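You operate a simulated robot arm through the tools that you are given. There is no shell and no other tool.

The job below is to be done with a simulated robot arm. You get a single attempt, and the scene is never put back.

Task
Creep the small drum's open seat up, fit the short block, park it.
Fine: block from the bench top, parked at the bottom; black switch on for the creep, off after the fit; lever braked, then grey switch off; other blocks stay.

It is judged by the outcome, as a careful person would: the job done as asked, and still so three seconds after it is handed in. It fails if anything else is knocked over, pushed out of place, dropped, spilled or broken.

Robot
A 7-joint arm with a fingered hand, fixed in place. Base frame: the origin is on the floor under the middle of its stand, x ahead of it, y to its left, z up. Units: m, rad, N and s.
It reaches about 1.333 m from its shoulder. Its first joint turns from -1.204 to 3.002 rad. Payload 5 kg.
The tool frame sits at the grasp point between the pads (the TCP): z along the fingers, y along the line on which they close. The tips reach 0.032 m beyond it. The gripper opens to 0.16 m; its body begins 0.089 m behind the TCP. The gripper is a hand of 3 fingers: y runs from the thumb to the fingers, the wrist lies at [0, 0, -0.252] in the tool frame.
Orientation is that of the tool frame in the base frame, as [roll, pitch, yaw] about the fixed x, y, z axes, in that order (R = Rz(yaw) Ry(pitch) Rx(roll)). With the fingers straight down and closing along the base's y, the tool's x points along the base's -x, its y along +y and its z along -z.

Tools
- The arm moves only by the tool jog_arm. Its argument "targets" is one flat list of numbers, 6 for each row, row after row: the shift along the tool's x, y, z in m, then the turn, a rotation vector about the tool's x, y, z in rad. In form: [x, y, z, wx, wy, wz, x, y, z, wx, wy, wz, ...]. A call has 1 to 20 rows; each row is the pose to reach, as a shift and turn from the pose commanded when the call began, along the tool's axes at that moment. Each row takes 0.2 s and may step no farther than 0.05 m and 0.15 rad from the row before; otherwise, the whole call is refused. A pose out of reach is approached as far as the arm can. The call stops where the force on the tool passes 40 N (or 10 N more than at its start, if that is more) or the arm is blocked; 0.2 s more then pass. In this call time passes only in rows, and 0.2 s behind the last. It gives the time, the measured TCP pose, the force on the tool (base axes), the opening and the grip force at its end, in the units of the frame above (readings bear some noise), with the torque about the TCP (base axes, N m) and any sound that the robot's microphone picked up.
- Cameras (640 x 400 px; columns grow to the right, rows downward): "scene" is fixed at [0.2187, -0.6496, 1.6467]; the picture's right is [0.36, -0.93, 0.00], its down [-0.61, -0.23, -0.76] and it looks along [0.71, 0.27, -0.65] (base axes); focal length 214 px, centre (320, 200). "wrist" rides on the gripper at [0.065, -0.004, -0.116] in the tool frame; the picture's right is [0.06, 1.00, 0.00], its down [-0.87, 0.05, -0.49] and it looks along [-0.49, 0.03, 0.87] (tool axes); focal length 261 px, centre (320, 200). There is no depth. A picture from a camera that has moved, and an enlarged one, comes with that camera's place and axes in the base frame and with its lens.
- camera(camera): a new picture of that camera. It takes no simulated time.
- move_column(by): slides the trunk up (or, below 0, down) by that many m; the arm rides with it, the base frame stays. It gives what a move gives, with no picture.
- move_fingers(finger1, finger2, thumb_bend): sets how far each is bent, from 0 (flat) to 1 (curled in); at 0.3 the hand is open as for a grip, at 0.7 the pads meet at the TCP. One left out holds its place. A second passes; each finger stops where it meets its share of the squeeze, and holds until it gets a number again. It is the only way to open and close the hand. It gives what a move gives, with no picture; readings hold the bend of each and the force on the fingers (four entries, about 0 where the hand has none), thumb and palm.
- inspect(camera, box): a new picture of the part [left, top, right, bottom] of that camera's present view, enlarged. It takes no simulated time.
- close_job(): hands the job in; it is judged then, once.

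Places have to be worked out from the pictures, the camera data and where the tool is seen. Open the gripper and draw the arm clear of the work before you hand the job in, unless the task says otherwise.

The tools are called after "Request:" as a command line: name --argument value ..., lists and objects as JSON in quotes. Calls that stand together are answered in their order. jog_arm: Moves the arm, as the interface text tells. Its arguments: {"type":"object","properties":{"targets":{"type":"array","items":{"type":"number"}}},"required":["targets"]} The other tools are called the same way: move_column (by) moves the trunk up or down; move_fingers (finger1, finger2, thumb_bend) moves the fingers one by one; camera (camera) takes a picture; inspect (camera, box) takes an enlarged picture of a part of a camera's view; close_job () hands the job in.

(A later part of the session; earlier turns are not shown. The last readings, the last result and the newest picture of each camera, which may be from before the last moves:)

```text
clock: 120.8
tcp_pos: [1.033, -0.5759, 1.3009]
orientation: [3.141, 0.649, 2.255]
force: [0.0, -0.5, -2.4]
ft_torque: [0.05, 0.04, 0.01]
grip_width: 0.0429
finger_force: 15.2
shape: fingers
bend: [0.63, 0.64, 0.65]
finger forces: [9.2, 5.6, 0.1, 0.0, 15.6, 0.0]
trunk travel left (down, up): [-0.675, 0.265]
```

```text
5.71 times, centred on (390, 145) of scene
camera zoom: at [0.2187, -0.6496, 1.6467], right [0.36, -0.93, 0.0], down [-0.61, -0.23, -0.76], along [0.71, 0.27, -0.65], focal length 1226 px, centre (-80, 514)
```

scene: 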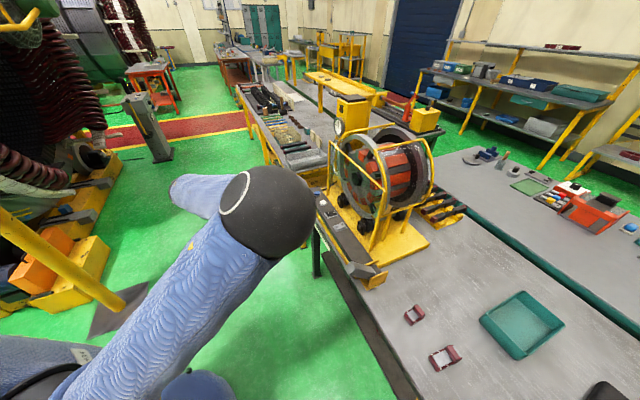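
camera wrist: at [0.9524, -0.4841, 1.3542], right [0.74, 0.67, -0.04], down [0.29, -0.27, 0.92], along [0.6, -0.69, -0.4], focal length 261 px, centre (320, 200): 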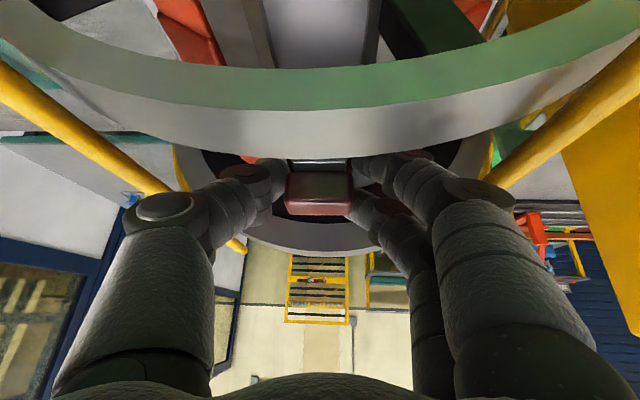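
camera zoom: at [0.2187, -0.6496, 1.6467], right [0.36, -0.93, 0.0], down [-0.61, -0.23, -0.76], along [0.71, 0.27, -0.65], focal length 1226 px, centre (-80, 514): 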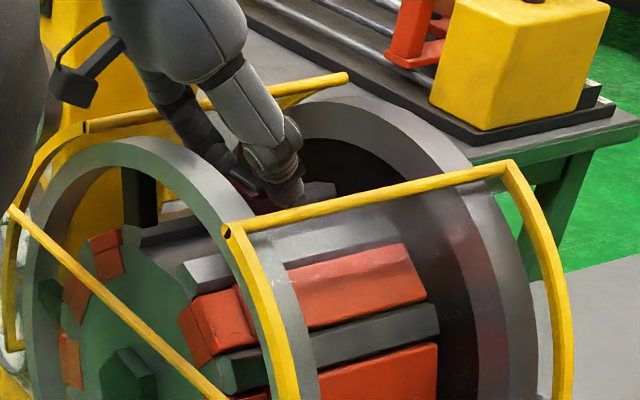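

No contact yet and the pose is reachable. I descend in 3 mm steps, watching the force for rib or floor contact.

Request:
jog_arm --targets '[0.0018, 0, 0.0024, 0, 0, 0]'

Request:
jog_arm --targets '[0.0018, 0, 0.0024, 0, 0, 0]'

Request:
inspect --camera "scene" --box '[370, 120, 420, 165]'

```text
clock: 121.2
tcp_pos: [1.0326, -0.5765, 1.2973]
orientation: [-3.139, 0.649, 2.255]
force: [0.9, 0.2, -2.8]
ft_torque: [0.01, 0.02, 0.0]
grip_width: 0.0425
finger_force: 15.0
shape: fingers
bend: [0.63, 0.64, 0.65]
finger forces: [9.2, 5.6, 0.1, 0.1, 15.6, 0.0]
trunk travel left (down, up): [-0.675, 0.265]
```

```text
clock: 121.6
tcp_pos: [1.034, -0.5764, 1.2966]
orientation: [-3.141, 0.65, 2.253]
force: [0.4, -0.2, -3.4]
ft_torque: [0.0, 0.06, -0.02]
grip_width: 0.0426
finger_force: 14.9
shape: fingers
bend: [0.63, 0.64, 0.65]
finger forces: [9.2, 5.7, 0.0, 0.0, 15.5, 0.0]
trunk travel left (down, up): [-0.675, 0.265]
```

```text
8.89 times, centred on (395, 142) of scene
camera zoom: at [0.2187, -0.6496, 1.6467], right [0.36, -0.93, 0.0], down [-0.61, -0.23, -0.76], along [0.71, 0.27, -0.65], focal length 1906 px, centre (-347, 711)
```

zoom: 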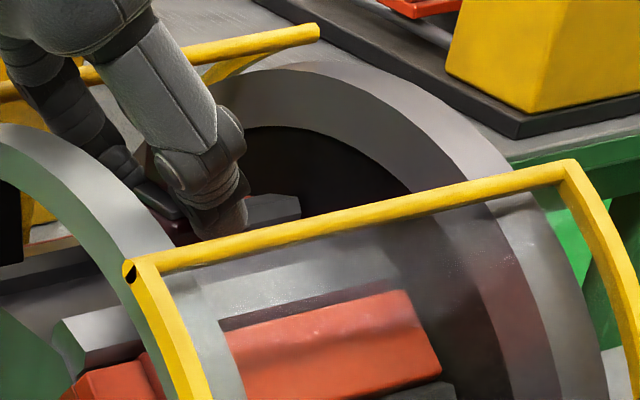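

Still free. I continue down in small steps.

Request:
jog_arm --targets '[0.0024, 0, 0.0032, 0, 0, 0]'

Request:
jog_arm --targets '[0.0018, 0, 0.0024, 0, 0, 0]'

Request:
inspect --camera "wrist" --box '[220, 60, 440, 240]'

```text
clock: 122.0
tcp_pos: [1.0332, -0.5748, 1.2917]
orientation: [-3.137, 0.649, 2.255]
force: [0.5, 0.4, -2.5]
ft_torque: [0.0, 0.01, 0.0]
grip_width: 0.0426
finger_force: 15.0
shape: fingers
bend: [0.63, 0.64, 0.65]
finger forces: [9.3, 5.6, 0.0, 0.0, 15.5, 0.0]
trunk travel left (down, up): [-0.675, 0.265]
```

```text
clock: 122.4
tcp_pos: [1.0339, -0.5756, 1.2886]
orientation: [3.141, 0.648, 2.255]
force: [-0.2, 0.9, -2.1]
ft_torque: [0.01, 0.01, -0.01]
grip_width: 0.0424
finger_force: 15.4
shape: fingers
bend: [0.63, 0.64, 0.65]
finger forces: [9.2, 5.4, 0.0, 0.0, 15.6, 0.0]
trunk travel left (down, up): [-0.675, 0.265]
```

```text
2.22 times, centred on (330, 150) of wrist
camera zoom: at [0.9538, -0.4848, 1.3417], right [0.74, 0.67, -0.04], down [0.29, -0.27, 0.92], along [0.6, -0.69, -0.4], focal length 579 px, centre (298, 311)
```

zoom: 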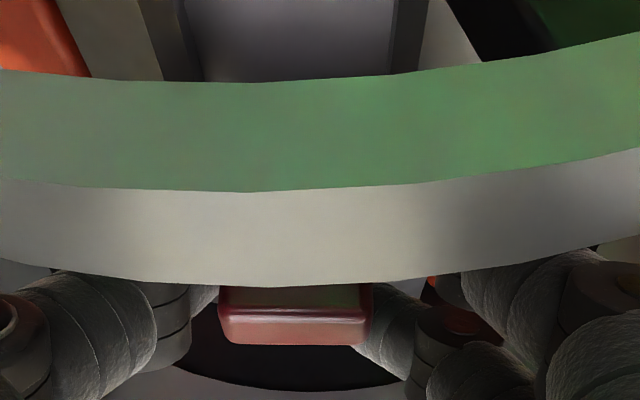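

Still no contact at 1.289. I continue in 3 mm steps.

Request:
jog_arm --targets '[0.0018, 0, 0.0024, 0, 0, 0]'

Request:
jog_arm --targets '[0.0018, 0, 0.0024, 0, 0, 0]'

Request:
jog_arm --targets '[0.0018, 0, 0.0024, 0, 0, 0]'

```text
clock: 122.8
tcp_pos: [1.0339, -0.5758, 1.2853]
orientation: [3.141, 0.65, 2.256]
force: [0.3, 0.9, -0.9]
ft_torque: [0.02, -0.07, 0.02]
grip_width: 0.0426
finger_force: 16.0
shape: fingers
bend: [0.63, 0.64, 0.65]
finger forces: [10.8, 5.5, 0.0, 0.1, 15.4, 0.0]
trunk travel left (down, up): [-0.675, 0.265]
```

```text
clock: 123.2
tcp_pos: [1.0332, -0.5761, 1.2861]
orientation: [3.139, 0.652, 2.251]
force: [3.1, -0.3, 9.9]
ft_torque: [0.14, -0.45, -0.03]
grip_width: 0.0426
finger_force: 21.0
shape: fingers
bend: [0.63, 0.65, 0.65]
finger forces: [21.4, 5.5, 0.0, 0.0, 15.0, 0.1]
trunk travel left (down, up): [-0.675, 0.265]
```

```text
clock: 123.6
tcp_pos: [1.0327, -0.5732, 1.2846]
orientation: [3.136, 0.653, 2.252]
force: [6.9, -0.2, 22.5]
ft_torque: [0.35, -0.94, -0.13]
grip_width: 0.0427
finger_force: 26.4
shape: fingers
bend: [0.65, 0.65, 0.65]
finger forces: [33.3, 5.5, 0.0, 0.1, 13.9, 0.0]
trunk travel left (down, up): [-0.675, 0.265]
```

Finger 1 has met the rib top (its force rose to 33 N) at TCP 1.285; the block's bottom should be well inside the channel, a few millimetres above the floor. I ease up 4 mm and check before releasing.

Request:
jog_arm --targets '[-0.0036, 0, -0.0048, 0, 0, 0]'

Request:
inspect --camera "scene" --box '[370, 120, 420, 165]'

Request:
inspect --camera "wrist" --box '[220, 60, 440, 240]'

```text
clock: 124.0
tcp_pos: [1.0321, -0.5746, 1.2861]
orientation: [-3.137, 0.648, 2.258]
force: [1.2, 3.9, 5.5]
ft_torque: [0.33, -0.22, 0.05]
grip_width: 0.0427
finger_force: 17.2
shape: fingers
bend: [0.65, 0.65, 0.65]
finger forces: [16.3, 5.4, 0.1, 0.0, 13.5, 0.0]
trunk travel left (down, up): [-0.675, 0.265]
```

```text
8.89 times, centred on (395, 142) of scene
camera zoom: at [0.2187, -0.6496, 1.6467], right [0.36, -0.93, 0.0], down [-0.61, -0.23, -0.76], along [0.71, 0.27, -0.65], focal length 1906 px, centre (-347, 711)
```

zoom: 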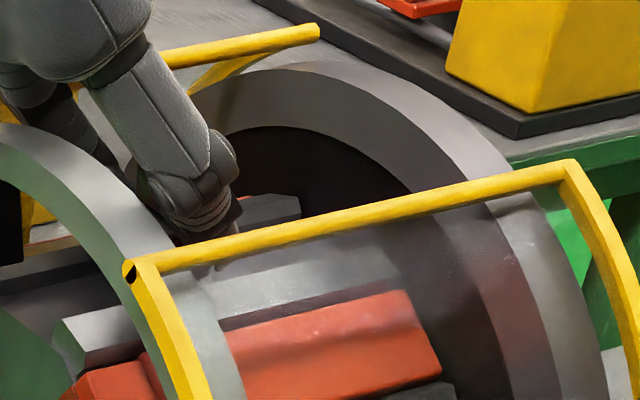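

```text
2.22 times, centred on (330, 150) of wrist
camera zoom: at [0.9527, -0.4832, 1.3381], right [0.74, 0.67, -0.04], down [0.29, -0.27, 0.92], along [0.6, -0.69, -0.4], focal length 579 px, centre (298, 311)
```

zoom: 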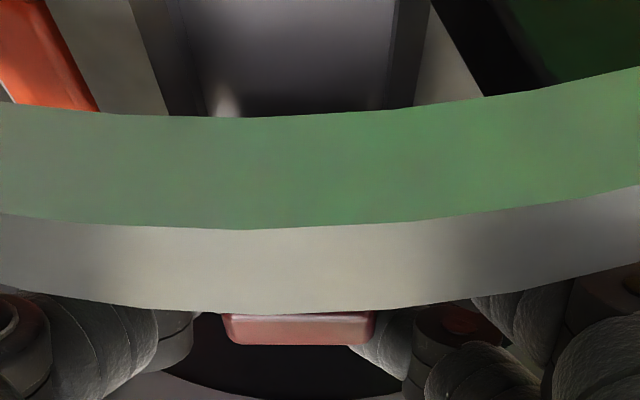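

The contact point works out to be on the right-hand rib top, not the ring, as expected. I rise another 3 mm to unload the finger, then open gently so the block drops the last few millimetres.

Request:
jog_arm --targets '[-0.0018, 0, -0.0024, 0, 0, 0]'

Request:
move_fingers --finger1 0.59 --finger2 0.59 --thumb_bend 0.59

Request:
inspect --camera "wrist" --box '[220, 60, 440, 240]'

```text
clock: 124.4
tcp_pos: [1.0329, -0.5771, 1.2863]
orientation: [-3.139, 0.649, 2.255]
force: [-0.4, 0.0, -2.7]
ft_torque: [0.03, 0.0, -0.03]
grip_width: 0.0425
finger_force: 15.4
shape: fingers
bend: [0.64, 0.65, 0.65]
finger forces: [9.7, 5.2, 0.1, 0.0, 15.3, 0.0]
trunk travel left (down, up): [-0.675, 0.265]
```

```text
clock: 125.4
tcp_pos: [1.0332, -0.5751, 1.2885]
orientation: [-3.14, 0.647, 2.255]
force: [0.9, -0.2, -0.5]
ft_torque: [0.0, 0.01, -0.02]
grip_width: 0.051
finger_force: 0.0
shape: fingers
bend: [0.59, 0.59, 0.59]
finger forces: [0.1, 0.0, 0.1, 0.0, 0.0, 0.1]
trunk travel left (down, up): [-0.675, 0.265]
```

```text
2.22 times, centred on (330, 150) of wrist
camera zoom: at [0.9529, -0.485, 1.3421], right [0.74, 0.67, -0.04], down [0.29, -0.27, 0.92], along [0.6, -0.69, -0.4], focal length 579 px, centre (298, 311)
```

zoom: 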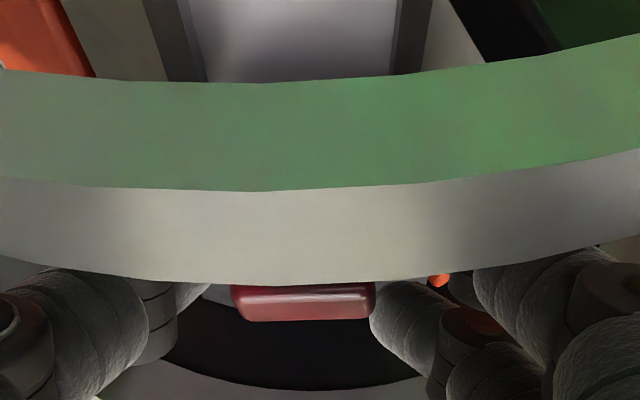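

The block dropped about 7 mm and sits in the channel, with no force on the fingers. I open a bit more and lift straight up to inspect the fit.

Request:
move_fingers --finger1 0.53 --finger2 0.53 --thumb_bend 0.53

Request:
jog_arm --targets '[-0.0121, 0, -0.0159, 0, 0, 0, -0.0243, 0, -0.0318, 0, 0, 0, -0.0364, 0, -0.0477, 0, 0, 0, -0.0455, 0, -0.0596, 0, 0, 0]'

Request:
camera --camera "wrist"

Request:
inspect --camera "wrist" --box '[240, 20, 420, 160]'

```text
clock: 126.4
tcp_pos: [1.0325, -0.5768, 1.2891]
orientation: [-3.14, 0.649, 2.255]
force: [0.2, -1.4, 0.5]
ft_torque: [-0.01, 0.01, 0.01]
grip_width: 0.0745
finger_force: 0.1
shape: fingers
bend: [0.53, 0.53, 0.53]
finger forces: [0.0, 0.0, 0.0, 0.0, 0.0, 0.0]
trunk travel left (down, up): [-0.675, 0.265]
```

```text
clock: 127.4
tcp_pos: [1.0209, -0.582, 1.3571]
orientation: [3.134, 0.652, 2.256]
force: [-0.9, 0.7, -0.6]
ft_torque: [-0.03, -0.01, 0.01]
grip_width: 0.0746
finger_force: 0.0
shape: fingers
bend: [0.53, 0.53, 0.53]
finger forces: [0.1, 0.0, 0.0, 0.0, 0.0, 0.0]
out of reach, approached as far as the arm can: row 3, 4
trunk travel left (down, up): [-0.675, 0.265]
```

```text
taken
camera wrist: at [0.9405, -0.4914, 1.4084], right [0.74, 0.67, -0.03], down [0.29, -0.27, 0.92], along [0.61, -0.69, -0.39], focal length 261 px, centre (320, 200)
```

wrist: 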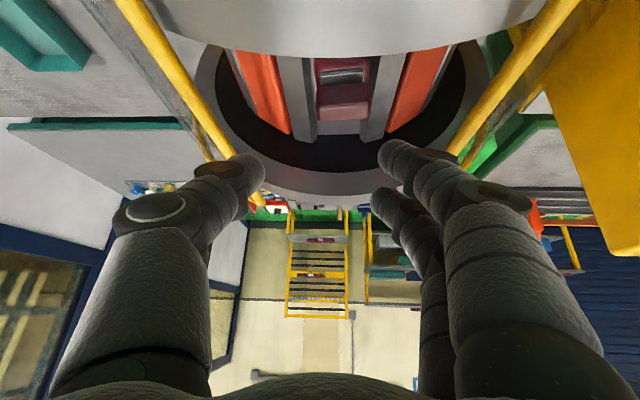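

```text
2.86 times, centred on (330, 90) of wrist
camera zoom: at [0.9405, -0.4914, 1.4084], right [0.74, 0.67, -0.03], down [0.29, -0.27, 0.92], along [0.61, -0.69, -0.39], focal length 745 px, centre (291, 514)
```

zoom: 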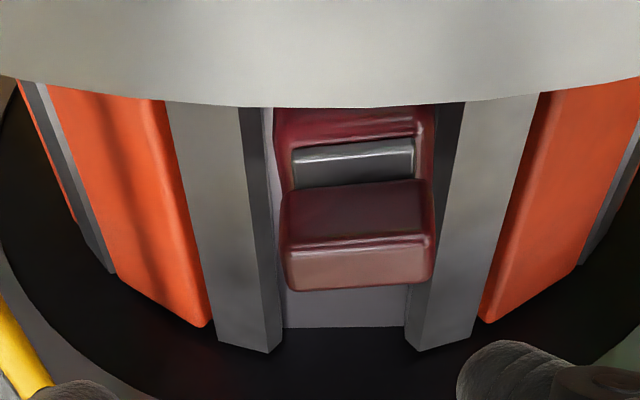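

The block lies in the channel between the ribs, about 4° skewed within its play, with its centre near mid-seat. I look at it from the scene camera as well.

Request:
inspect --camera "scene" --box '[365, 115, 425, 165]'

Request:
inspect --camera "wrist" --box '[295, 40, 395, 125]'

```text
8.00 times, centred on (395, 140) of scene
camera zoom: at [0.2187, -0.6496, 1.6467], right [0.36, -0.93, 0.0], down [-0.61, -0.23, -0.76], along [0.71, 0.27, -0.65], focal length 1716 px, centre (-280, 680)
```

zoom: 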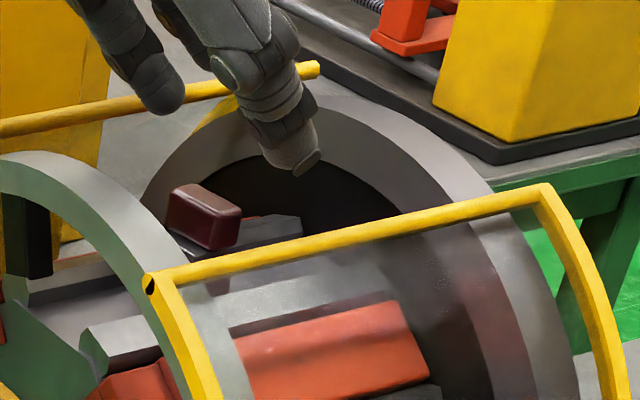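

```text
4.71 times, centred on (345, 82) of wrist
camera zoom: at [0.9405, -0.4914, 1.4084], right [0.74, 0.67, -0.03], down [0.29, -0.27, 0.92], along [0.61, -0.69, -0.39], focal length 1227 px, centre (202, 753)
```

zoom: 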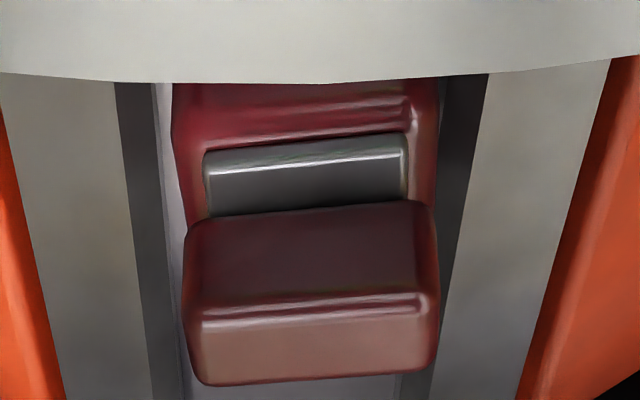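

The block's height and place look right. As nothing audible confirmed a latch, I go back down to the same grasp pose to square it up and gently test whether it is held.

Request:
jog_arm --targets '[0.0095, 0.0127, 0.0179, 0, 0, 0, 0.0277, 0.0127, 0.0417, 0, 0, 0, 0.0384, 0.0127, 0.0557, 0, 0, 0]'

Request:
inspect --camera "wrist" --box '[220, 60, 440, 240]'

```text
clock: 128.2
tcp_pos: [1.0308, -0.5761, 1.2884]
orientation: [3.141, 0.648, 2.256]
force: [0.7, 0.6, 0.0]
ft_torque: [-0.01, 0.02, -0.02]
grip_width: 0.0744
finger_force: 0.1
shape: fingers
bend: [0.53, 0.53, 0.53]
finger forces: [0.1, 0.0, 0.0, 0.0, 0.0, 0.0]
trunk travel left (down, up): [-0.675, 0.265]
```

```text
2.22 times, centred on (330, 150) of wrist
camera zoom: at [0.9509, -0.4855, 1.3412], right [0.74, 0.67, -0.04], down [0.29, -0.27, 0.92], along [0.6, -0.69, -0.4], focal length 579 px, centre (298, 311)
```

zoom: 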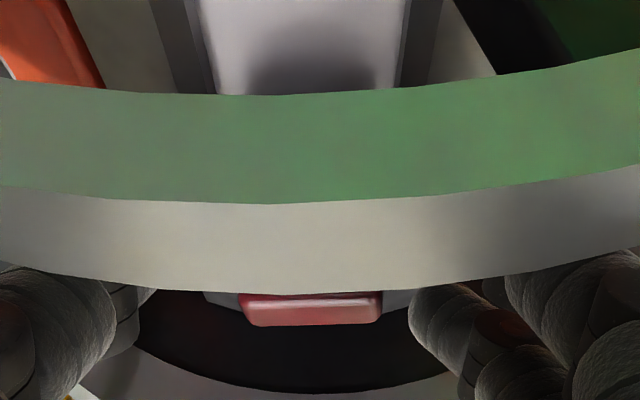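

In position around the lug again. I close gently on it.

Request:
move_fingers --finger1 0.64 --finger2 0.66 --thumb_bend 0.66

Request:
inspect --camera "wrist" --box '[220, 60, 440, 240]'

```text
clock: 129.2
tcp_pos: [1.0308, -0.5767, 1.2873]
orientation: [-3.14, 0.649, 2.253]
force: [3.4, 1.4, -0.2]
ft_torque: [0.08, -0.04, 0.02]
grip_width: 0.0435
finger_force: 8.7
shape: fingers
bend: [0.61, 0.6, 0.64]
finger forces: [3.8, 5.9, 0.1, 0.0, 6.9, 0.0]
trunk travel left (down, up): [-0.675, 0.265]
```

```text
2.22 times, centred on (330, 150) of wrist
camera zoom: at [0.9514, -0.4855, 1.3407], right [0.74, 0.67, -0.04], down [0.29, -0.27, 0.92], along [0.6, -0.69, -0.4], focal length 579 px, centre (298, 311)
```

zoom: 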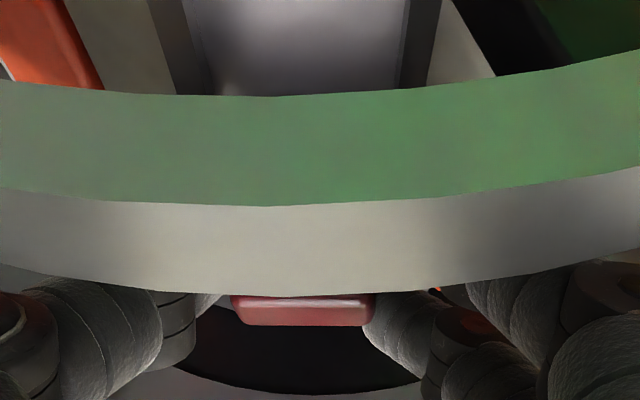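

The block shifted with the fingers, so it isn't rigidly locked. I do a tiny 4 mm lift to feel whether anything holds it down.

Request:
jog_arm --targets '[-0.0024, 0, -0.0032, 0, 0, 0]'

Request:
inspect --camera "wrist" --box '[220, 60, 440, 240]'

```text
clock: 129.6
tcp_pos: [1.0324, -0.5775, 1.2881]
orientation: [-3.137, 0.646, 2.255]
force: [2.4, 1.3, -10.0]
ft_torque: [0.16, 0.11, 0.06]
grip_width: 0.0436
finger_force: 7.4
shape: fingers
bend: [0.6, 0.6, 0.64]
finger forces: [3.8, 5.0, 0.1, 0.1, 6.3, 0.0]
trunk travel left (down, up): [-0.675, 0.265]
```

```text
2.22 times, centred on (330, 150) of wrist
camera zoom: at [0.9519, -0.4862, 1.342], right [0.74, 0.67, -0.04], down [0.29, -0.27, 0.92], along [0.6, -0.69, -0.4], focal length 579 px, centre (298, 311)
```

zoom: 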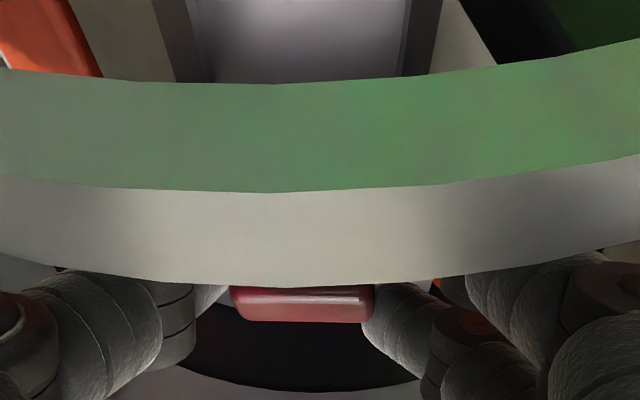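

The lift met about 10 N (block weight is only 3 N) and the block stayed down with the drum, so the seat is holding it. I go back down those few millimetres, release, and retreat upward.

Request:
jog_arm --targets '[0.002, 0, 0.0027, 0, 0, 0]'

Request:
move_fingers --finger1 0.53 --finger2 0.53 --thumb_bend 0.53

Request:
jog_arm --targets '[-0.0121, 0, -0.0159, 0, 0, 0, -0.0243, 0, -0.0318, 0, 0, 0, -0.0303, 0, -0.0398, 0, 0, 0]'

Request:
inspect --camera "wrist" --box '[295, 30, 395, 125]'

```text
clock: 130.0
tcp_pos: [1.0326, -0.5778, 1.2881]
orientation: [-3.141, 0.647, 2.256]
force: [0.4, 0.8, -1.5]
ft_torque: [0.06, 0.02, 0.02]
grip_width: 0.0436
finger_force: 8.0
shape: fingers
bend: [0.61, 0.6, 0.64]
finger forces: [3.7, 5.0, 0.0, 0.1, 7.4, 0.0]
trunk travel left (down, up): [-0.675, 0.265]
```

```text
clock: 131.0
tcp_pos: [1.0316, -0.5764, 1.2879]
orientation: [-3.139, 0.649, 2.254]
force: [0.4, -0.3, -0.7]
ft_torque: [0.02, 0.0, 0.02]
grip_width: 0.0744
finger_force: 0.1
shape: fingers
bend: [0.53, 0.53, 0.53]
finger forces: [0.0, 0.0, 0.0, 0.1, 0.0, 0.0]
trunk travel left (down, up): [-0.675, 0.265]
```

```text
clock: 131.8
tcp_pos: [1.0288, -0.5769, 1.3388]
orientation: [3.135, 0.653, 2.254]
force: [0.2, -0.4, 0.4]
ft_torque: [0.0, -0.06, -0.03]
grip_width: 0.0743
finger_force: 0.0
shape: fingers
bend: [0.53, 0.53, 0.53]
finger forces: [0.0, 0.1, 0.0, 0.0, 0.0, 0.1]
out of reach, approached as far as the arm can: row 3
trunk travel left (down, up): [-0.675, 0.265]
```

```text
4.21 times, centred on (345, 78) of wrist
camera zoom: at [0.9481, -0.4869, 1.3913], right [0.74, 0.67, -0.03], down [0.29, -0.27, 0.92], along [0.61, -0.69, -0.39], focal length 1098 px, centre (215, 716)
```

zoom: 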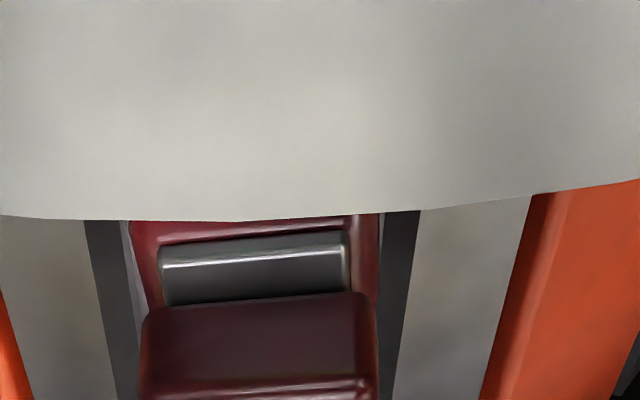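

The block sits centred in its seat. Next I retreat over the ring towards the panel, restoring the poking orientation, to switch the black switch off.

Request:
jog_arm --targets '[0.0219, -0.0039, -0.0314, -0.009, 0.0421, -0.0155, 0.0437, -0.0078, -0.0628, -0.0181, 0.0843, -0.0311, 0.0656, -0.0118, -0.0942, -0.0271, 0.1264, -0.0466, 0.0875, -0.0157, -0.1256, -0.0361, 0.1685, -0.0621, 0.1093, -0.0196, -0.157, -0.0452, 0.2107, -0.0777, 0.1312, -0.0235, -0.1884, -0.0542, 0.2528, -0.0932]'

Request:
camera --camera "wrist"

```text
clock: 133.2
tcp_pos: [0.8586, -0.4354, 1.3957]
orientation: [3.125, 0.402, 2.361]
force: [-0.4, -0.1, -0.1]
ft_torque: [-0.01, -0.01, 0.02]
grip_width: 0.0747
finger_force: 0.2
shape: fingers
bend: [0.53, 0.53, 0.53]
finger forces: [0.1, 0.0, 0.1, 0.0, 0.1, 0.0]
out of reach, approached as far as the arm can: row 1, 2, 3, 4, 5, 6
trunk travel left (down, up): [-0.675, 0.265]
```

```text
taken
camera wrist: at [0.7793, -0.3663, 1.4766], right [0.66, 0.75, -0.01], down [0.47, -0.39, 0.79], along [0.59, -0.53, -0.61], focal length 261 px, centre (320, 200)
```

wrist: 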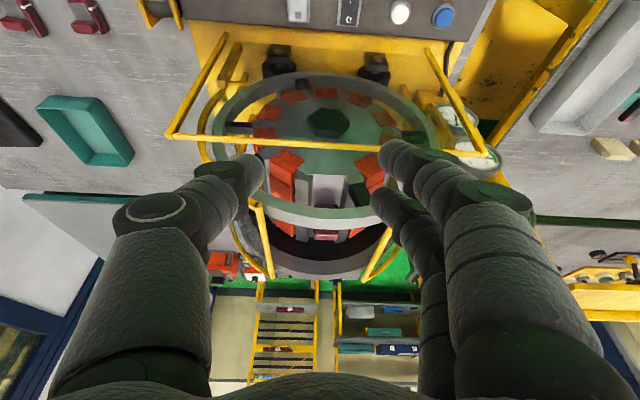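

I lower the trunk 0.2 m in front of the panel and set the poking finger again.

Request:
move_column --by -0.2

Request:
move_fingers --finger1 0.3 --finger2 1.0 --thumb_bend 1.0

```text
clock: 135.4
tcp_pos: [0.8604, -0.4357, 1.1943]
orientation: [3.125, 0.4, 2.361]
force: [-0.5, 0.2, 0.2]
ft_torque: [0.0, -0.02, -0.02]
grip_width: 0.0747
finger_force: 0.2
shape: fingers
bend: [0.53, 0.53, 0.53]
finger forces: [0.0, 0.0, 0.1, 0.0, 0.0, 0.0]
trunk travel left (down, up): [-0.475, 0.465]
```

```text
clock: 136.4
tcp_pos: [0.86, -0.436, 1.1942]
orientation: [3.126, 0.399, 2.362]
force: [0.0, 0.2, 0.1]
ft_torque: [-0.01, 0.02, 0.02]
grip_width: 0.0614
finger_force: 0.1
shape: fingers
bend: [0.3, 0.92, 0.96]
finger forces: [0.1, 0.1, 0.0, 0.1, 0.1, 0.0]
trunk travel left (down, up): [-0.475, 0.465]
```

I move down to hover above the black switch's O end.

Request:
jog_arm --targets '[0, -0.0108, 0.0472, 0.004, 0, 0, 0, -0.0216, 0.0943, 0.008, 0, 0, 0, -0.0323, 0.1415, 0.012, 0, 0, -0.0003, -0.0431, 0.1886, 0.0156, 0, 0]'

Request:
inspect --camera "wrist" --box '[340, 40, 600, 220]'

```text
clock: 137.4
tcp_pos: [0.887, -0.5184, 1.0211]
orientation: [-3.14, 0.399, 2.362]
force: [0.5, -0.3, -0.1]
ft_torque: [-0.01, 0.01, -0.02]
grip_width: 0.0612
finger_force: 0.0
shape: fingers
bend: [0.3, 0.92, 0.96]
finger forces: [0.1, 0.1, 0.0, 0.0, 0.0, 0.0]
trunk travel left (down, up): [-0.475, 0.465]
```

```text
2.22 times, centred on (470, 130) of wrist
camera zoom: at [0.8093, -0.4471, 1.1019], right [0.66, 0.75, -0.03], down [0.47, -0.39, 0.79], along [0.58, -0.53, -0.61], focal length 579 px, centre (-13, 356)
```

zoom: 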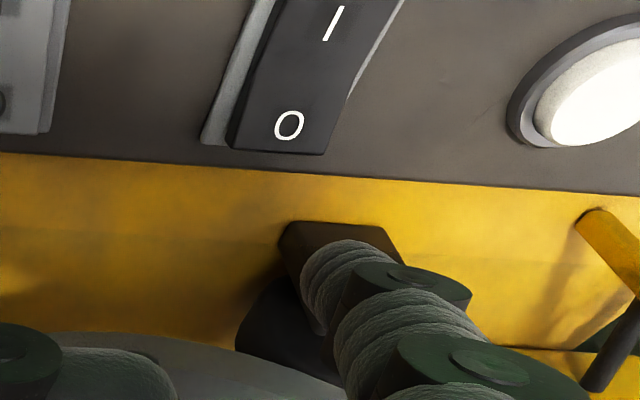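

The tip needs a small shift (about 6 mm back) to land between the O mark and the rocker's O end. I descend 3.5 cm with that correction.

Request:
jog_arm --targets '[0.0189, 0.0017, 0.03, 0, 0, 0]'

Request:
inspect --camera "wrist" --box '[340, 40, 600, 220]'

```text
clock: 137.8
tcp_pos: [0.8833, -0.5125, 0.9851]
orientation: [-3.141, 0.399, 2.363]
force: [-0.4, -0.8, -0.3]
ft_torque: [-0.01, 0.04, -0.01]
grip_width: 0.0614
finger_force: 0.0
shape: fingers
bend: [0.3, 0.92, 0.96]
finger forces: [0.0, 0.0, 0.0, 0.0, 0.1, 0.0]
trunk travel left (down, up): [-0.475, 0.465]
```

```text
2.22 times, centred on (470, 130) of wrist
camera zoom: at [0.8055, -0.4416, 1.0667], right [0.66, 0.75, -0.02], down [0.47, -0.39, 0.79], along [0.58, -0.53, -0.61], focal length 579 px, centre (-13, 356)
```

zoom: 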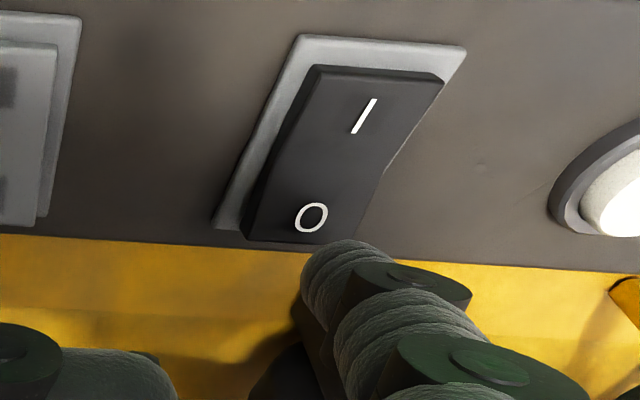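

The tip will land on the O end. I step down and press.

Request:
jog_arm --targets '[0.0035, 0, 0.0083, 0, 0, 0]'

Request:
jog_arm --targets '[0.0016, 0, 0.0037, 0, 0, 0]'

Request:
inspect --camera "wrist" --box '[340, 40, 600, 220]'

```text
clock: 138.2
tcp_pos: [0.8816, -0.5119, 0.9771]
orientation: [-3.14, 0.401, 2.36]
force: [0.5, 0.0, -0.5]
ft_torque: [-0.01, 0.02, -0.01]
grip_width: 0.0614
finger_force: 0.1
shape: fingers
bend: [0.3, 0.92, 0.96]
finger forces: [0.0, 0.0, 0.0, 0.0, 0.0, 0.1]
trunk travel left (down, up): [-0.475, 0.465]
```

```text
clock: 138.6
tcp_pos: [0.882, -0.5107, 0.9713]
orientation: [3.14, 0.402, 2.362]
force: [-0.9, 0.7, 1.4]
ft_torque: [0.13, -0.04, 0.08]
grip_width: 0.0616
finger_force: 0.6
shape: fingers
bend: [0.3, 0.92, 0.96]
finger forces: [1.8, 0.1, 0.0, 0.0, 0.0, 0.1]
trunk travel left (down, up): [-0.475, 0.465]
```

```text
2.22 times, centred on (470, 130) of wrist
camera zoom: at [0.8039, -0.4412, 1.0542], right [0.66, 0.75, -0.02], down [0.47, -0.39, 0.79], along [0.58, -0.53, -0.61], focal length 579 px, centre (-13, 356)
```

zoom: 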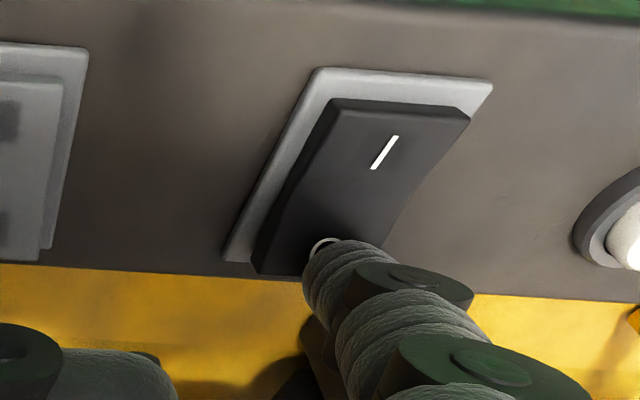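

Light contact on the O end. I press down in small steps.

Request:
jog_arm --targets '[0.0016, 0, 0.0037, 0, 0, 0, 0.0027, 0, 0.0065, 0, 0, 0]'

Request:
inspect --camera "wrist" --box '[340, 40, 600, 220]'

```text
clock: 139.2
tcp_pos: [0.8802, -0.5119, 0.9686]
orientation: [3.141, 0.404, 2.358]
force: [1.0, -8.5, 17.0]
ft_torque: [1.1, -1.17, -0.55]
grip_width: 0.0634
finger_force: 9.4
shape: fingers
bend: [0.29, 0.92, 0.96]
finger forces: [18.3, 0.1, 0.1, 0.0, 0.1, 0.0]
trunk travel left (down, up): [-0.475, 0.465]
```

```text
2.22 times, centred on (470, 130) of wrist
camera zoom: at [0.8026, -0.4414, 1.0493], right [0.66, 0.75, -0.02], down [0.47, -0.39, 0.79], along [0.59, -0.54, -0.61], focal length 579 px, centre (-13, 356)
```

zoom: 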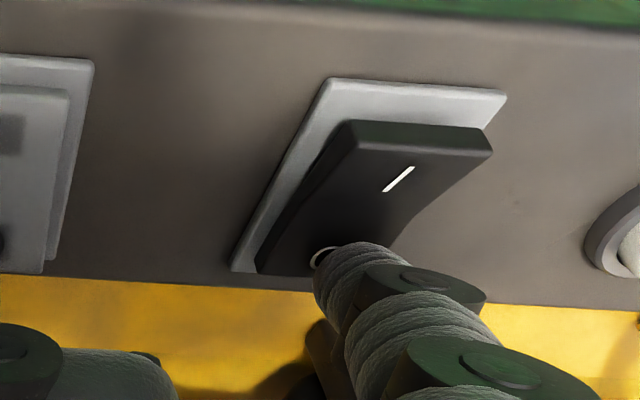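

The rocker tipped: its I end is now raised, so black is OFF. I lift off and check the switch and block.

Request:
jog_arm --targets '[-0.0117, 0, -0.0276, 0, 0, 0, -0.02, 0, -0.047, 0, 0, 0]'

Request:
inspect --camera "wrist" --box '[260, 20, 600, 200]'

Request:
inspect --camera "scene" --box '[325, 115, 445, 215]'

```text
clock: 139.8
tcp_pos: [0.8807, -0.5106, 1.0172]
orientation: [-3.139, 0.397, 2.363]
force: [-0.7, 0.0, -1.6]
ft_torque: [0.0, -0.03, 0.01]
grip_width: 0.0614
finger_force: 0.1
shape: fingers
bend: [0.3, 0.93, 0.96]
finger forces: [0.0, 0.0, 0.0, 0.0, 0.1, 0.0]
trunk travel left (down, up): [-0.475, 0.465]
```

```text
1.88 times, centred on (430, 110) of wrist
camera zoom: at [0.804, -0.4413, 1.098], right [0.66, 0.75, -0.03], down [0.47, -0.39, 0.79], along [0.58, -0.53, -0.61], focal length 491 px, centre (113, 369)
```

zoom: 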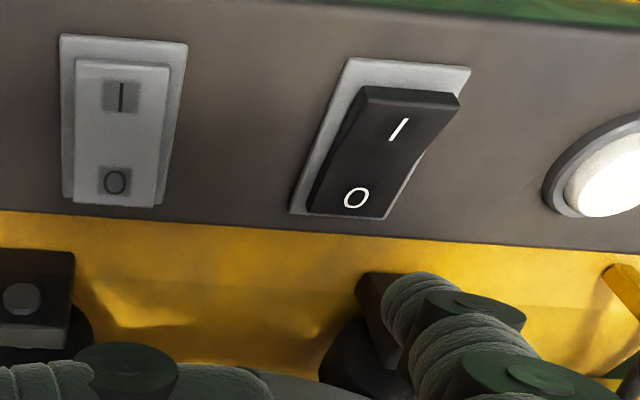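

```text
4.00 times, centred on (385, 165) of scene
camera zoom: at [0.2187, -0.6496, 1.6467], right [0.36, -0.93, 0.0], down [-0.61, -0.23, -0.76], along [0.71, 0.27, -0.65], focal length 858 px, centre (60, 340)
```

zoom: 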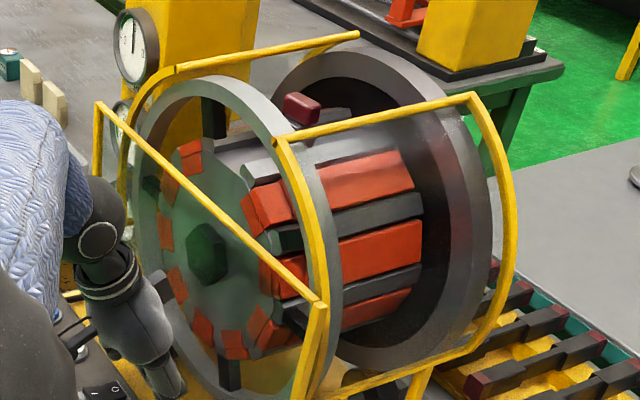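

Black is off and the block's lug is visible on top of the drum. I go to the white button to turn the drum for parking, starting with a very short press since the speed may differ now.

Request:
jog_arm --targets '[0.014, 0.0405, 0.0034, 0, 0, 0, 0.0281, 0.0811, 0.0068, 0, 0, 0, 0.0359, 0.0811, 0.0252, 0, 0, 0]'

Request:
inspect --camera "wrist" --box '[340, 60, 600, 220]'

```text
clock: 140.6
tcp_pos: [0.9216, -0.4353, 0.9792]
orientation: [-3.141, 0.4, 2.363]
force: [-0.1, 0.7, -0.3]
ft_torque: [-0.01, 0.0, -0.01]
grip_width: 0.0619
finger_force: 0.1
shape: fingers
bend: [0.3, 0.93, 0.96]
finger forces: [0.1, 0.0, 0.0, 0.1, 0.1, 0.0]
trunk travel left (down, up): [-0.475, 0.465]
```

```text
2.46 times, centred on (470, 140) of wrist
camera zoom: at [0.8439, -0.3654, 1.0617], right [0.66, 0.75, -0.02], down [0.47, -0.39, 0.79], along [0.58, -0.53, -0.61], focal length 642 px, centre (-49, 348)
```

zoom: 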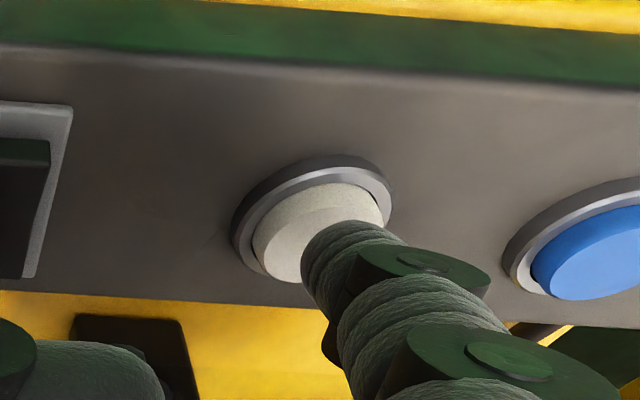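

Aligned over the white button. I give it one brief tap and lift right away.

Request:
jog_arm --targets '[0.0055, 0, 0.013, 0, 0, 0, 0, 0, 0, 0, 0, 0]'

Request:
inspect --camera "scene" --box '[325, 115, 445, 215]'

```text
clock: 141.2
tcp_pos: [0.9218, -0.4377, 0.9785]
orientation: [-3.14, 0.398, 2.364]
force: [-0.1, -0.2, 0.0]
ft_torque: [-0.01, -0.02, -0.02]
grip_width: 0.062
finger_force: 0.1
shape: fingers
bend: [0.3, 0.93, 0.96]
finger forces: [0.0, 0.0, 0.0, 0.0, 0.0, 0.0]
trunk travel left (down, up): [-0.475, 0.465]
heard: click
```

```text
4.00 times, centred on (385, 165) of scene
camera zoom: at [0.2187, -0.6496, 1.6467], right [0.36, -0.93, 0.0], down [-0.61, -0.23, -0.76], along [0.71, 0.27, -0.65], focal length 858 px, centre (60, 340)
```

zoom: 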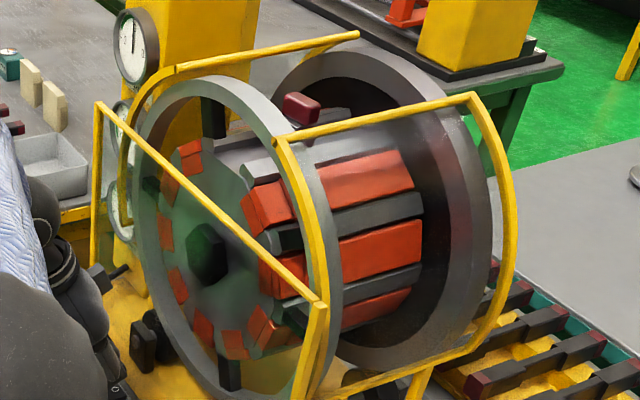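

A click was heard but there was no obvious movement. I hold for about half a second and compare.

Request:
jog_arm --targets '[0.0055, 0, 0.013, 0, 0, 0, 0.0055, 0, 0.013, 0, 0, 0, 0.0055, 0, 0.013, 0, 0, 0, 0, 0, 0, 0, 0, 0]'

Request:
inspect --camera "scene" --box '[325, 115, 445, 215]'

```text
clock: 142.2
tcp_pos: [0.9213, -0.4373, 0.9792]
orientation: [-3.139, 0.4, 2.363]
force: [-0.3, -0.4, 0.3]
ft_torque: [0.03, -0.01, -0.01]
grip_width: 0.0621
finger_force: 0.1
shape: fingers
bend: [0.3, 0.93, 0.96]
finger forces: [0.0, 0.0, 0.0, 0.1, 0.0, 0.0]
trunk travel left (down, up): [-0.475, 0.465]
heard: click
```

```text
4.00 times, centred on (385, 165) of scene
camera zoom: at [0.2187, -0.6496, 1.6467], right [0.36, -0.93, 0.0], down [-0.61, -0.23, -0.76], along [0.71, 0.27, -0.65], focal length 858 px, centre (60, 340)
```

zoom: 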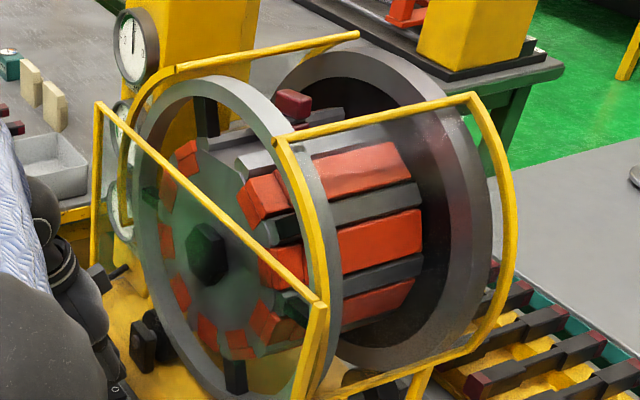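

It turns at about twice creep speed now, and the block goes along with it. I hold about 2 s and check the block again.

Request:
jog_arm --targets '[0.0055, 0, 0.013, 0, 0, 0, 0.0055, 0, 0.013, 0, 0, 0, 0.0055, 0, 0.013, 0, 0, 0, 0.0055, 0, 0.013, 0, 0, 0, 0.0055, 0, 0.013, 0, 0, 0, 0.0055, 0, 0.013, 0, 0, 0, 0.0055, 0, 0.013, 0, 0, 0, 0.0055, 0, 0.013, 0, 0, 0, 0.0055, 0, 0.013, 0, 0, 0]'

Request:
inspect --camera "scene" --box '[325, 115, 445, 215]'

Request:
camera --camera "wrist"

```text
clock: 144.2
tcp_pos: [0.9209, -0.4376, 0.9657]
orientation: [3.14, 0.402, 2.362]
force: [-0.1, -3.9, 8.6]
ft_torque: [0.57, -0.61, -0.27]
grip_width: 0.063
finger_force: 4.6
shape: fingers
bend: [0.29, 0.93, 0.97]
finger forces: [8.9, 0.1, 0.0, 0.0, 0.1, 0.0]
trunk travel left (down, up): [-0.475, 0.465]
heard: click
```

```text
4.00 times, centred on (385, 165) of scene
camera zoom: at [0.2187, -0.6496, 1.6467], right [0.36, -0.93, 0.0], down [-0.61, -0.23, -0.76], along [0.71, 0.27, -0.65], focal length 858 px, centre (60, 340)
```

zoom: 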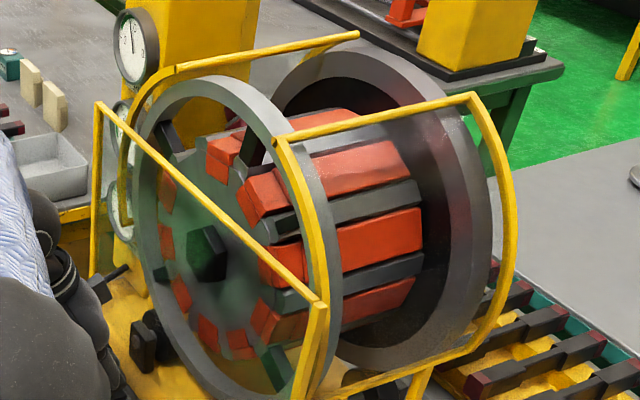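

```text
taken
camera wrist: at [0.8438, -0.3669, 1.0472], right [0.66, 0.75, -0.02], down [0.47, -0.39, 0.79], along [0.58, -0.53, -0.61], focal length 261 px, centre (320, 200)
```

wrist: 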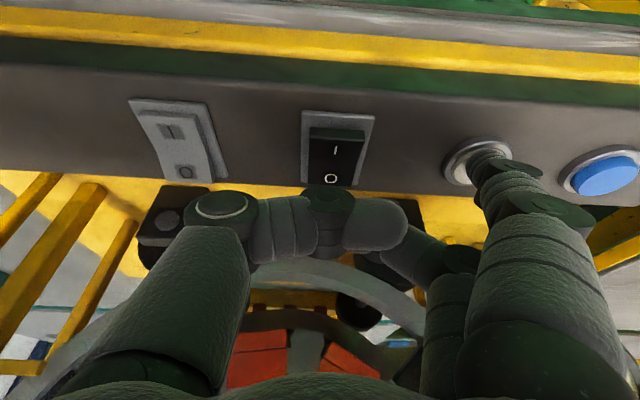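

About 43° so far (one block pitch in 2 s, about 17°/s). I keep holding and track the gap on the front face.

Request:
jog_arm --targets '[0, 0, 0, 0, 0, 0, 0, 0, 0, 0, 0, 0, 0, 0, 0, 0, 0, 0, 0, 0, 0, 0, 0, 0, 0, 0, 0, 0, 0, 0, 0, 0, 0, 0, 0, 0, 0, 0, 0, 0, 0, 0, 0, 0, 0, 0, 0, 0]'

Request:
inspect --camera "scene" --box '[325, 115, 445, 215]'

```text
clock: 146.0
tcp_pos: [0.9221, -0.4371, 0.9657]
orientation: [3.141, 0.401, 2.361]
force: [0.1, -3.5, 9.6]
ft_torque: [0.57, -0.55, -0.24]
grip_width: 0.063
finger_force: 4.9
shape: fingers
bend: [0.29, 0.93, 0.97]
finger forces: [8.8, 0.0, 0.0, 0.0, 0.1, 0.0]
trunk travel left (down, up): [-0.475, 0.465]
```

```text
4.00 times, centred on (385, 165) of scene
camera zoom: at [0.2187, -0.6496, 1.6467], right [0.36, -0.93, 0.0], down [-0.61, -0.23, -0.76], along [0.71, 0.27, -0.65], focal length 858 px, centre (60, 340)
```

zoom: 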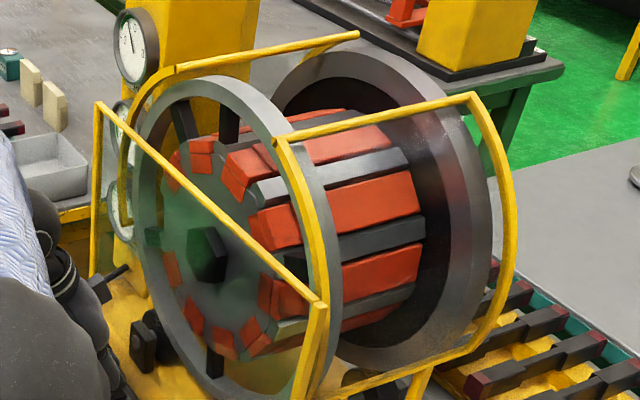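

I zoom on the front face to locate the gap precisely.

Request:
inspect --camera "scene" --box '[350, 140, 400, 205]'

```text
6.15 times, centred on (375, 172) of scene
camera zoom: at [0.2187, -0.6496, 1.6467], right [0.36, -0.93, 0.0], down [-0.61, -0.23, -0.76], along [0.71, 0.27, -0.65], focal length 1320 px, centre (-18, 369)
```

zoom: 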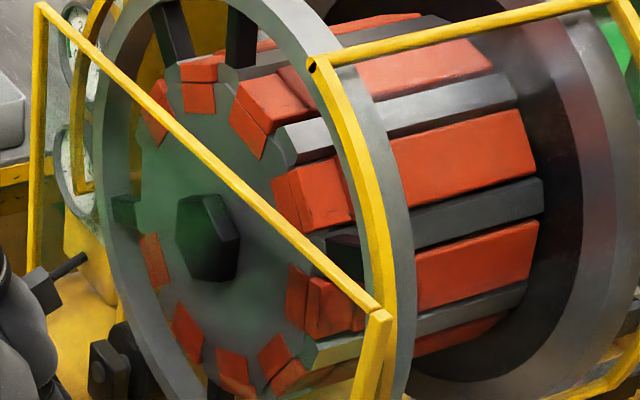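

The open/filled seat is now at roughly 83° from the top on the far side, turning at about 20°/s. I hold about 3 s more.

Request:
jog_arm --targets '[0, 0, 0, 0, 0, 0, 0, 0, 0, 0, 0, 0, 0, 0, 0, 0, 0, 0, 0, 0, 0, 0, 0, 0, 0, 0, 0, 0, 0, 0, 0, 0, 0, 0, 0, 0, 0, 0, 0, 0, 0, 0, 0, 0, 0, 0, 0, 0, 0, 0, 0, 0, 0, 0, 0, 0, 0, 0, 0, 0, 0, 0, 0, 0, 0, 0]'

Request:
inspect --camera "scene" --box '[350, 140, 400, 205]'

Request:
inspect --camera "scene" --box '[325, 115, 445, 215]'

```text
clock: 148.4
tcp_pos: [0.9208, -0.4369, 0.9649]
orientation: [3.141, 0.401, 2.363]
force: [-0.4, -3.1, 9.2]
ft_torque: [0.59, -0.58, -0.23]
grip_width: 0.0629
finger_force: 4.4
shape: fingers
bend: [0.29, 0.93, 0.97]
finger forces: [8.9, 0.0, 0.1, 0.0, 0.0, 0.1]
trunk travel left (down, up): [-0.475, 0.465]
```

```text
6.15 times, centred on (375, 172) of scene
camera zoom: at [0.2187, -0.6496, 1.6467], right [0.36, -0.93, 0.0], down [-0.61, -0.23, -0.76], along [0.71, 0.27, -0.65], focal length 1320 px, centre (-18, 369)
```

zoom: 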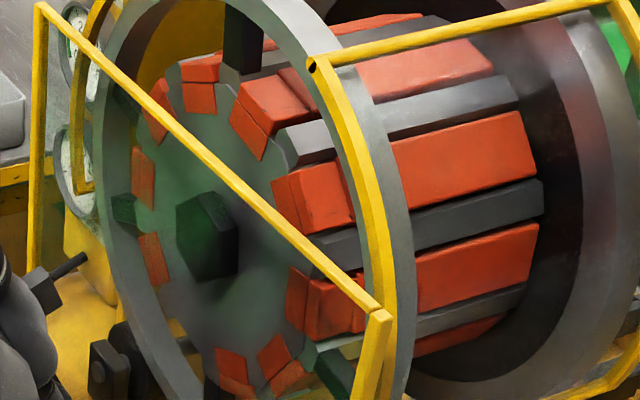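

```text
4.00 times, centred on (385, 165) of scene
camera zoom: at [0.2187, -0.6496, 1.6467], right [0.36, -0.93, 0.0], down [-0.61, -0.23, -0.76], along [0.71, 0.27, -0.65], focal length 858 px, centre (60, 340)
```

zoom: 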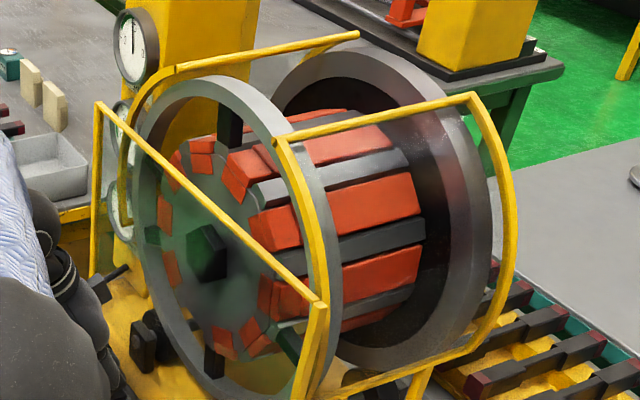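

It sped up: the gap is now at about 155° from the top. I release now and see where the drum comes to rest.

Request:
jog_arm --targets '[-0.0117, 0, -0.0276, 0, 0, 0]'

Request:
inspect --camera "scene" --box '[350, 140, 400, 205]'

Request:
jog_arm --targets '[0, 0, 0, 0, 0, 0]'

Request:
inspect --camera "scene" --box '[350, 140, 400, 205]'

```text
clock: 148.8
tcp_pos: [0.9208, -0.4347, 0.9952]
orientation: [-3.138, 0.4, 2.363]
force: [-0.2, -0.9, 0.0]
ft_torque: [0.0, -0.01, 0.02]
grip_width: 0.062
finger_force: 0.1
shape: fingers
bend: [0.3, 0.93, 0.97]
finger forces: [0.0, 0.1, 0.1, 0.1, 0.1, 0.1]
trunk travel left (down, up): [-0.475, 0.465]
```

```text
6.15 times, centred on (375, 172) of scene
camera zoom: at [0.2187, -0.6496, 1.6467], right [0.36, -0.93, 0.0], down [-0.61, -0.23, -0.76], along [0.71, 0.27, -0.65], focal length 1320 px, centre (-18, 369)
```

zoom: 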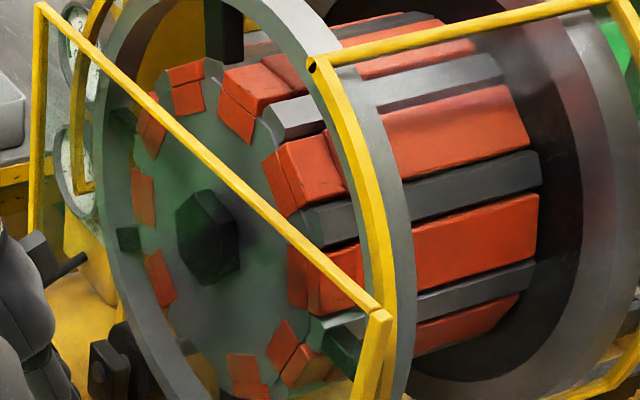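

```text
clock: 149.2
tcp_pos: [0.9224, -0.4351, 0.9954]
orientation: [-3.139, 0.4, 2.363]
force: [-0.1, 0.1, 0.0]
ft_torque: [-0.01, 0.0, 0.0]
grip_width: 0.0619
finger_force: 0.1
shape: fingers
bend: [0.3, 0.93, 0.97]
finger forces: [0.0, 0.0, 0.0, 0.0, 0.1, 0.0]
trunk travel left (down, up): [-0.475, 0.465]
```

```text
6.15 times, centred on (375, 172) of scene
camera zoom: at [0.2187, -0.6496, 1.6467], right [0.36, -0.93, 0.0], down [-0.61, -0.23, -0.76], along [0.71, 0.27, -0.65], focal length 1320 px, centre (-18, 369)
```

zoom: 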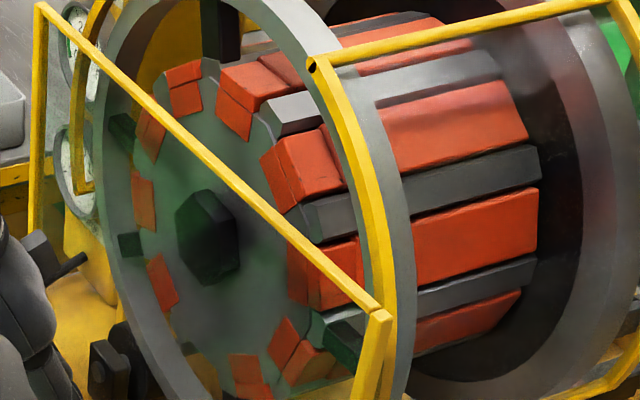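

It coasted about 12–14° and is slowing. I wait a moment and see whether it has come to rest.

Request:
jog_arm --targets '[0, 0, 0, 0, 0, 0, 0, 0, 0, 0, 0, 0]'

Request:
inspect --camera "scene" --box '[350, 140, 400, 205]'

```text
clock: 149.8
tcp_pos: [0.9224, -0.4357, 0.9956]
orientation: [-3.141, 0.4, 2.36]
force: [0.1, 0.2, -0.7]
ft_torque: [0.03, -0.03, 0.01]
grip_width: 0.0621
finger_force: 0.1
shape: fingers
bend: [0.3, 0.93, 0.97]
finger forces: [0.0, 0.0, 0.1, 0.0, 0.1, 0.1]
trunk travel left (down, up): [-0.475, 0.465]
```

```text
6.15 times, centred on (375, 172) of scene
camera zoom: at [0.2187, -0.6496, 1.6467], right [0.36, -0.93, 0.0], down [-0.61, -0.23, -0.76], along [0.71, 0.27, -0.65], focal length 1320 px, centre (-18, 369)
```

zoom: 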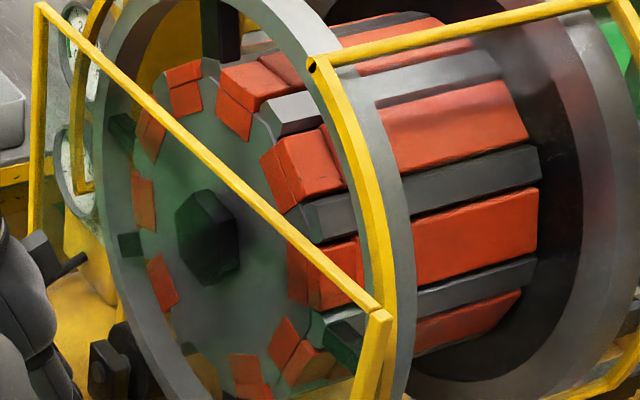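

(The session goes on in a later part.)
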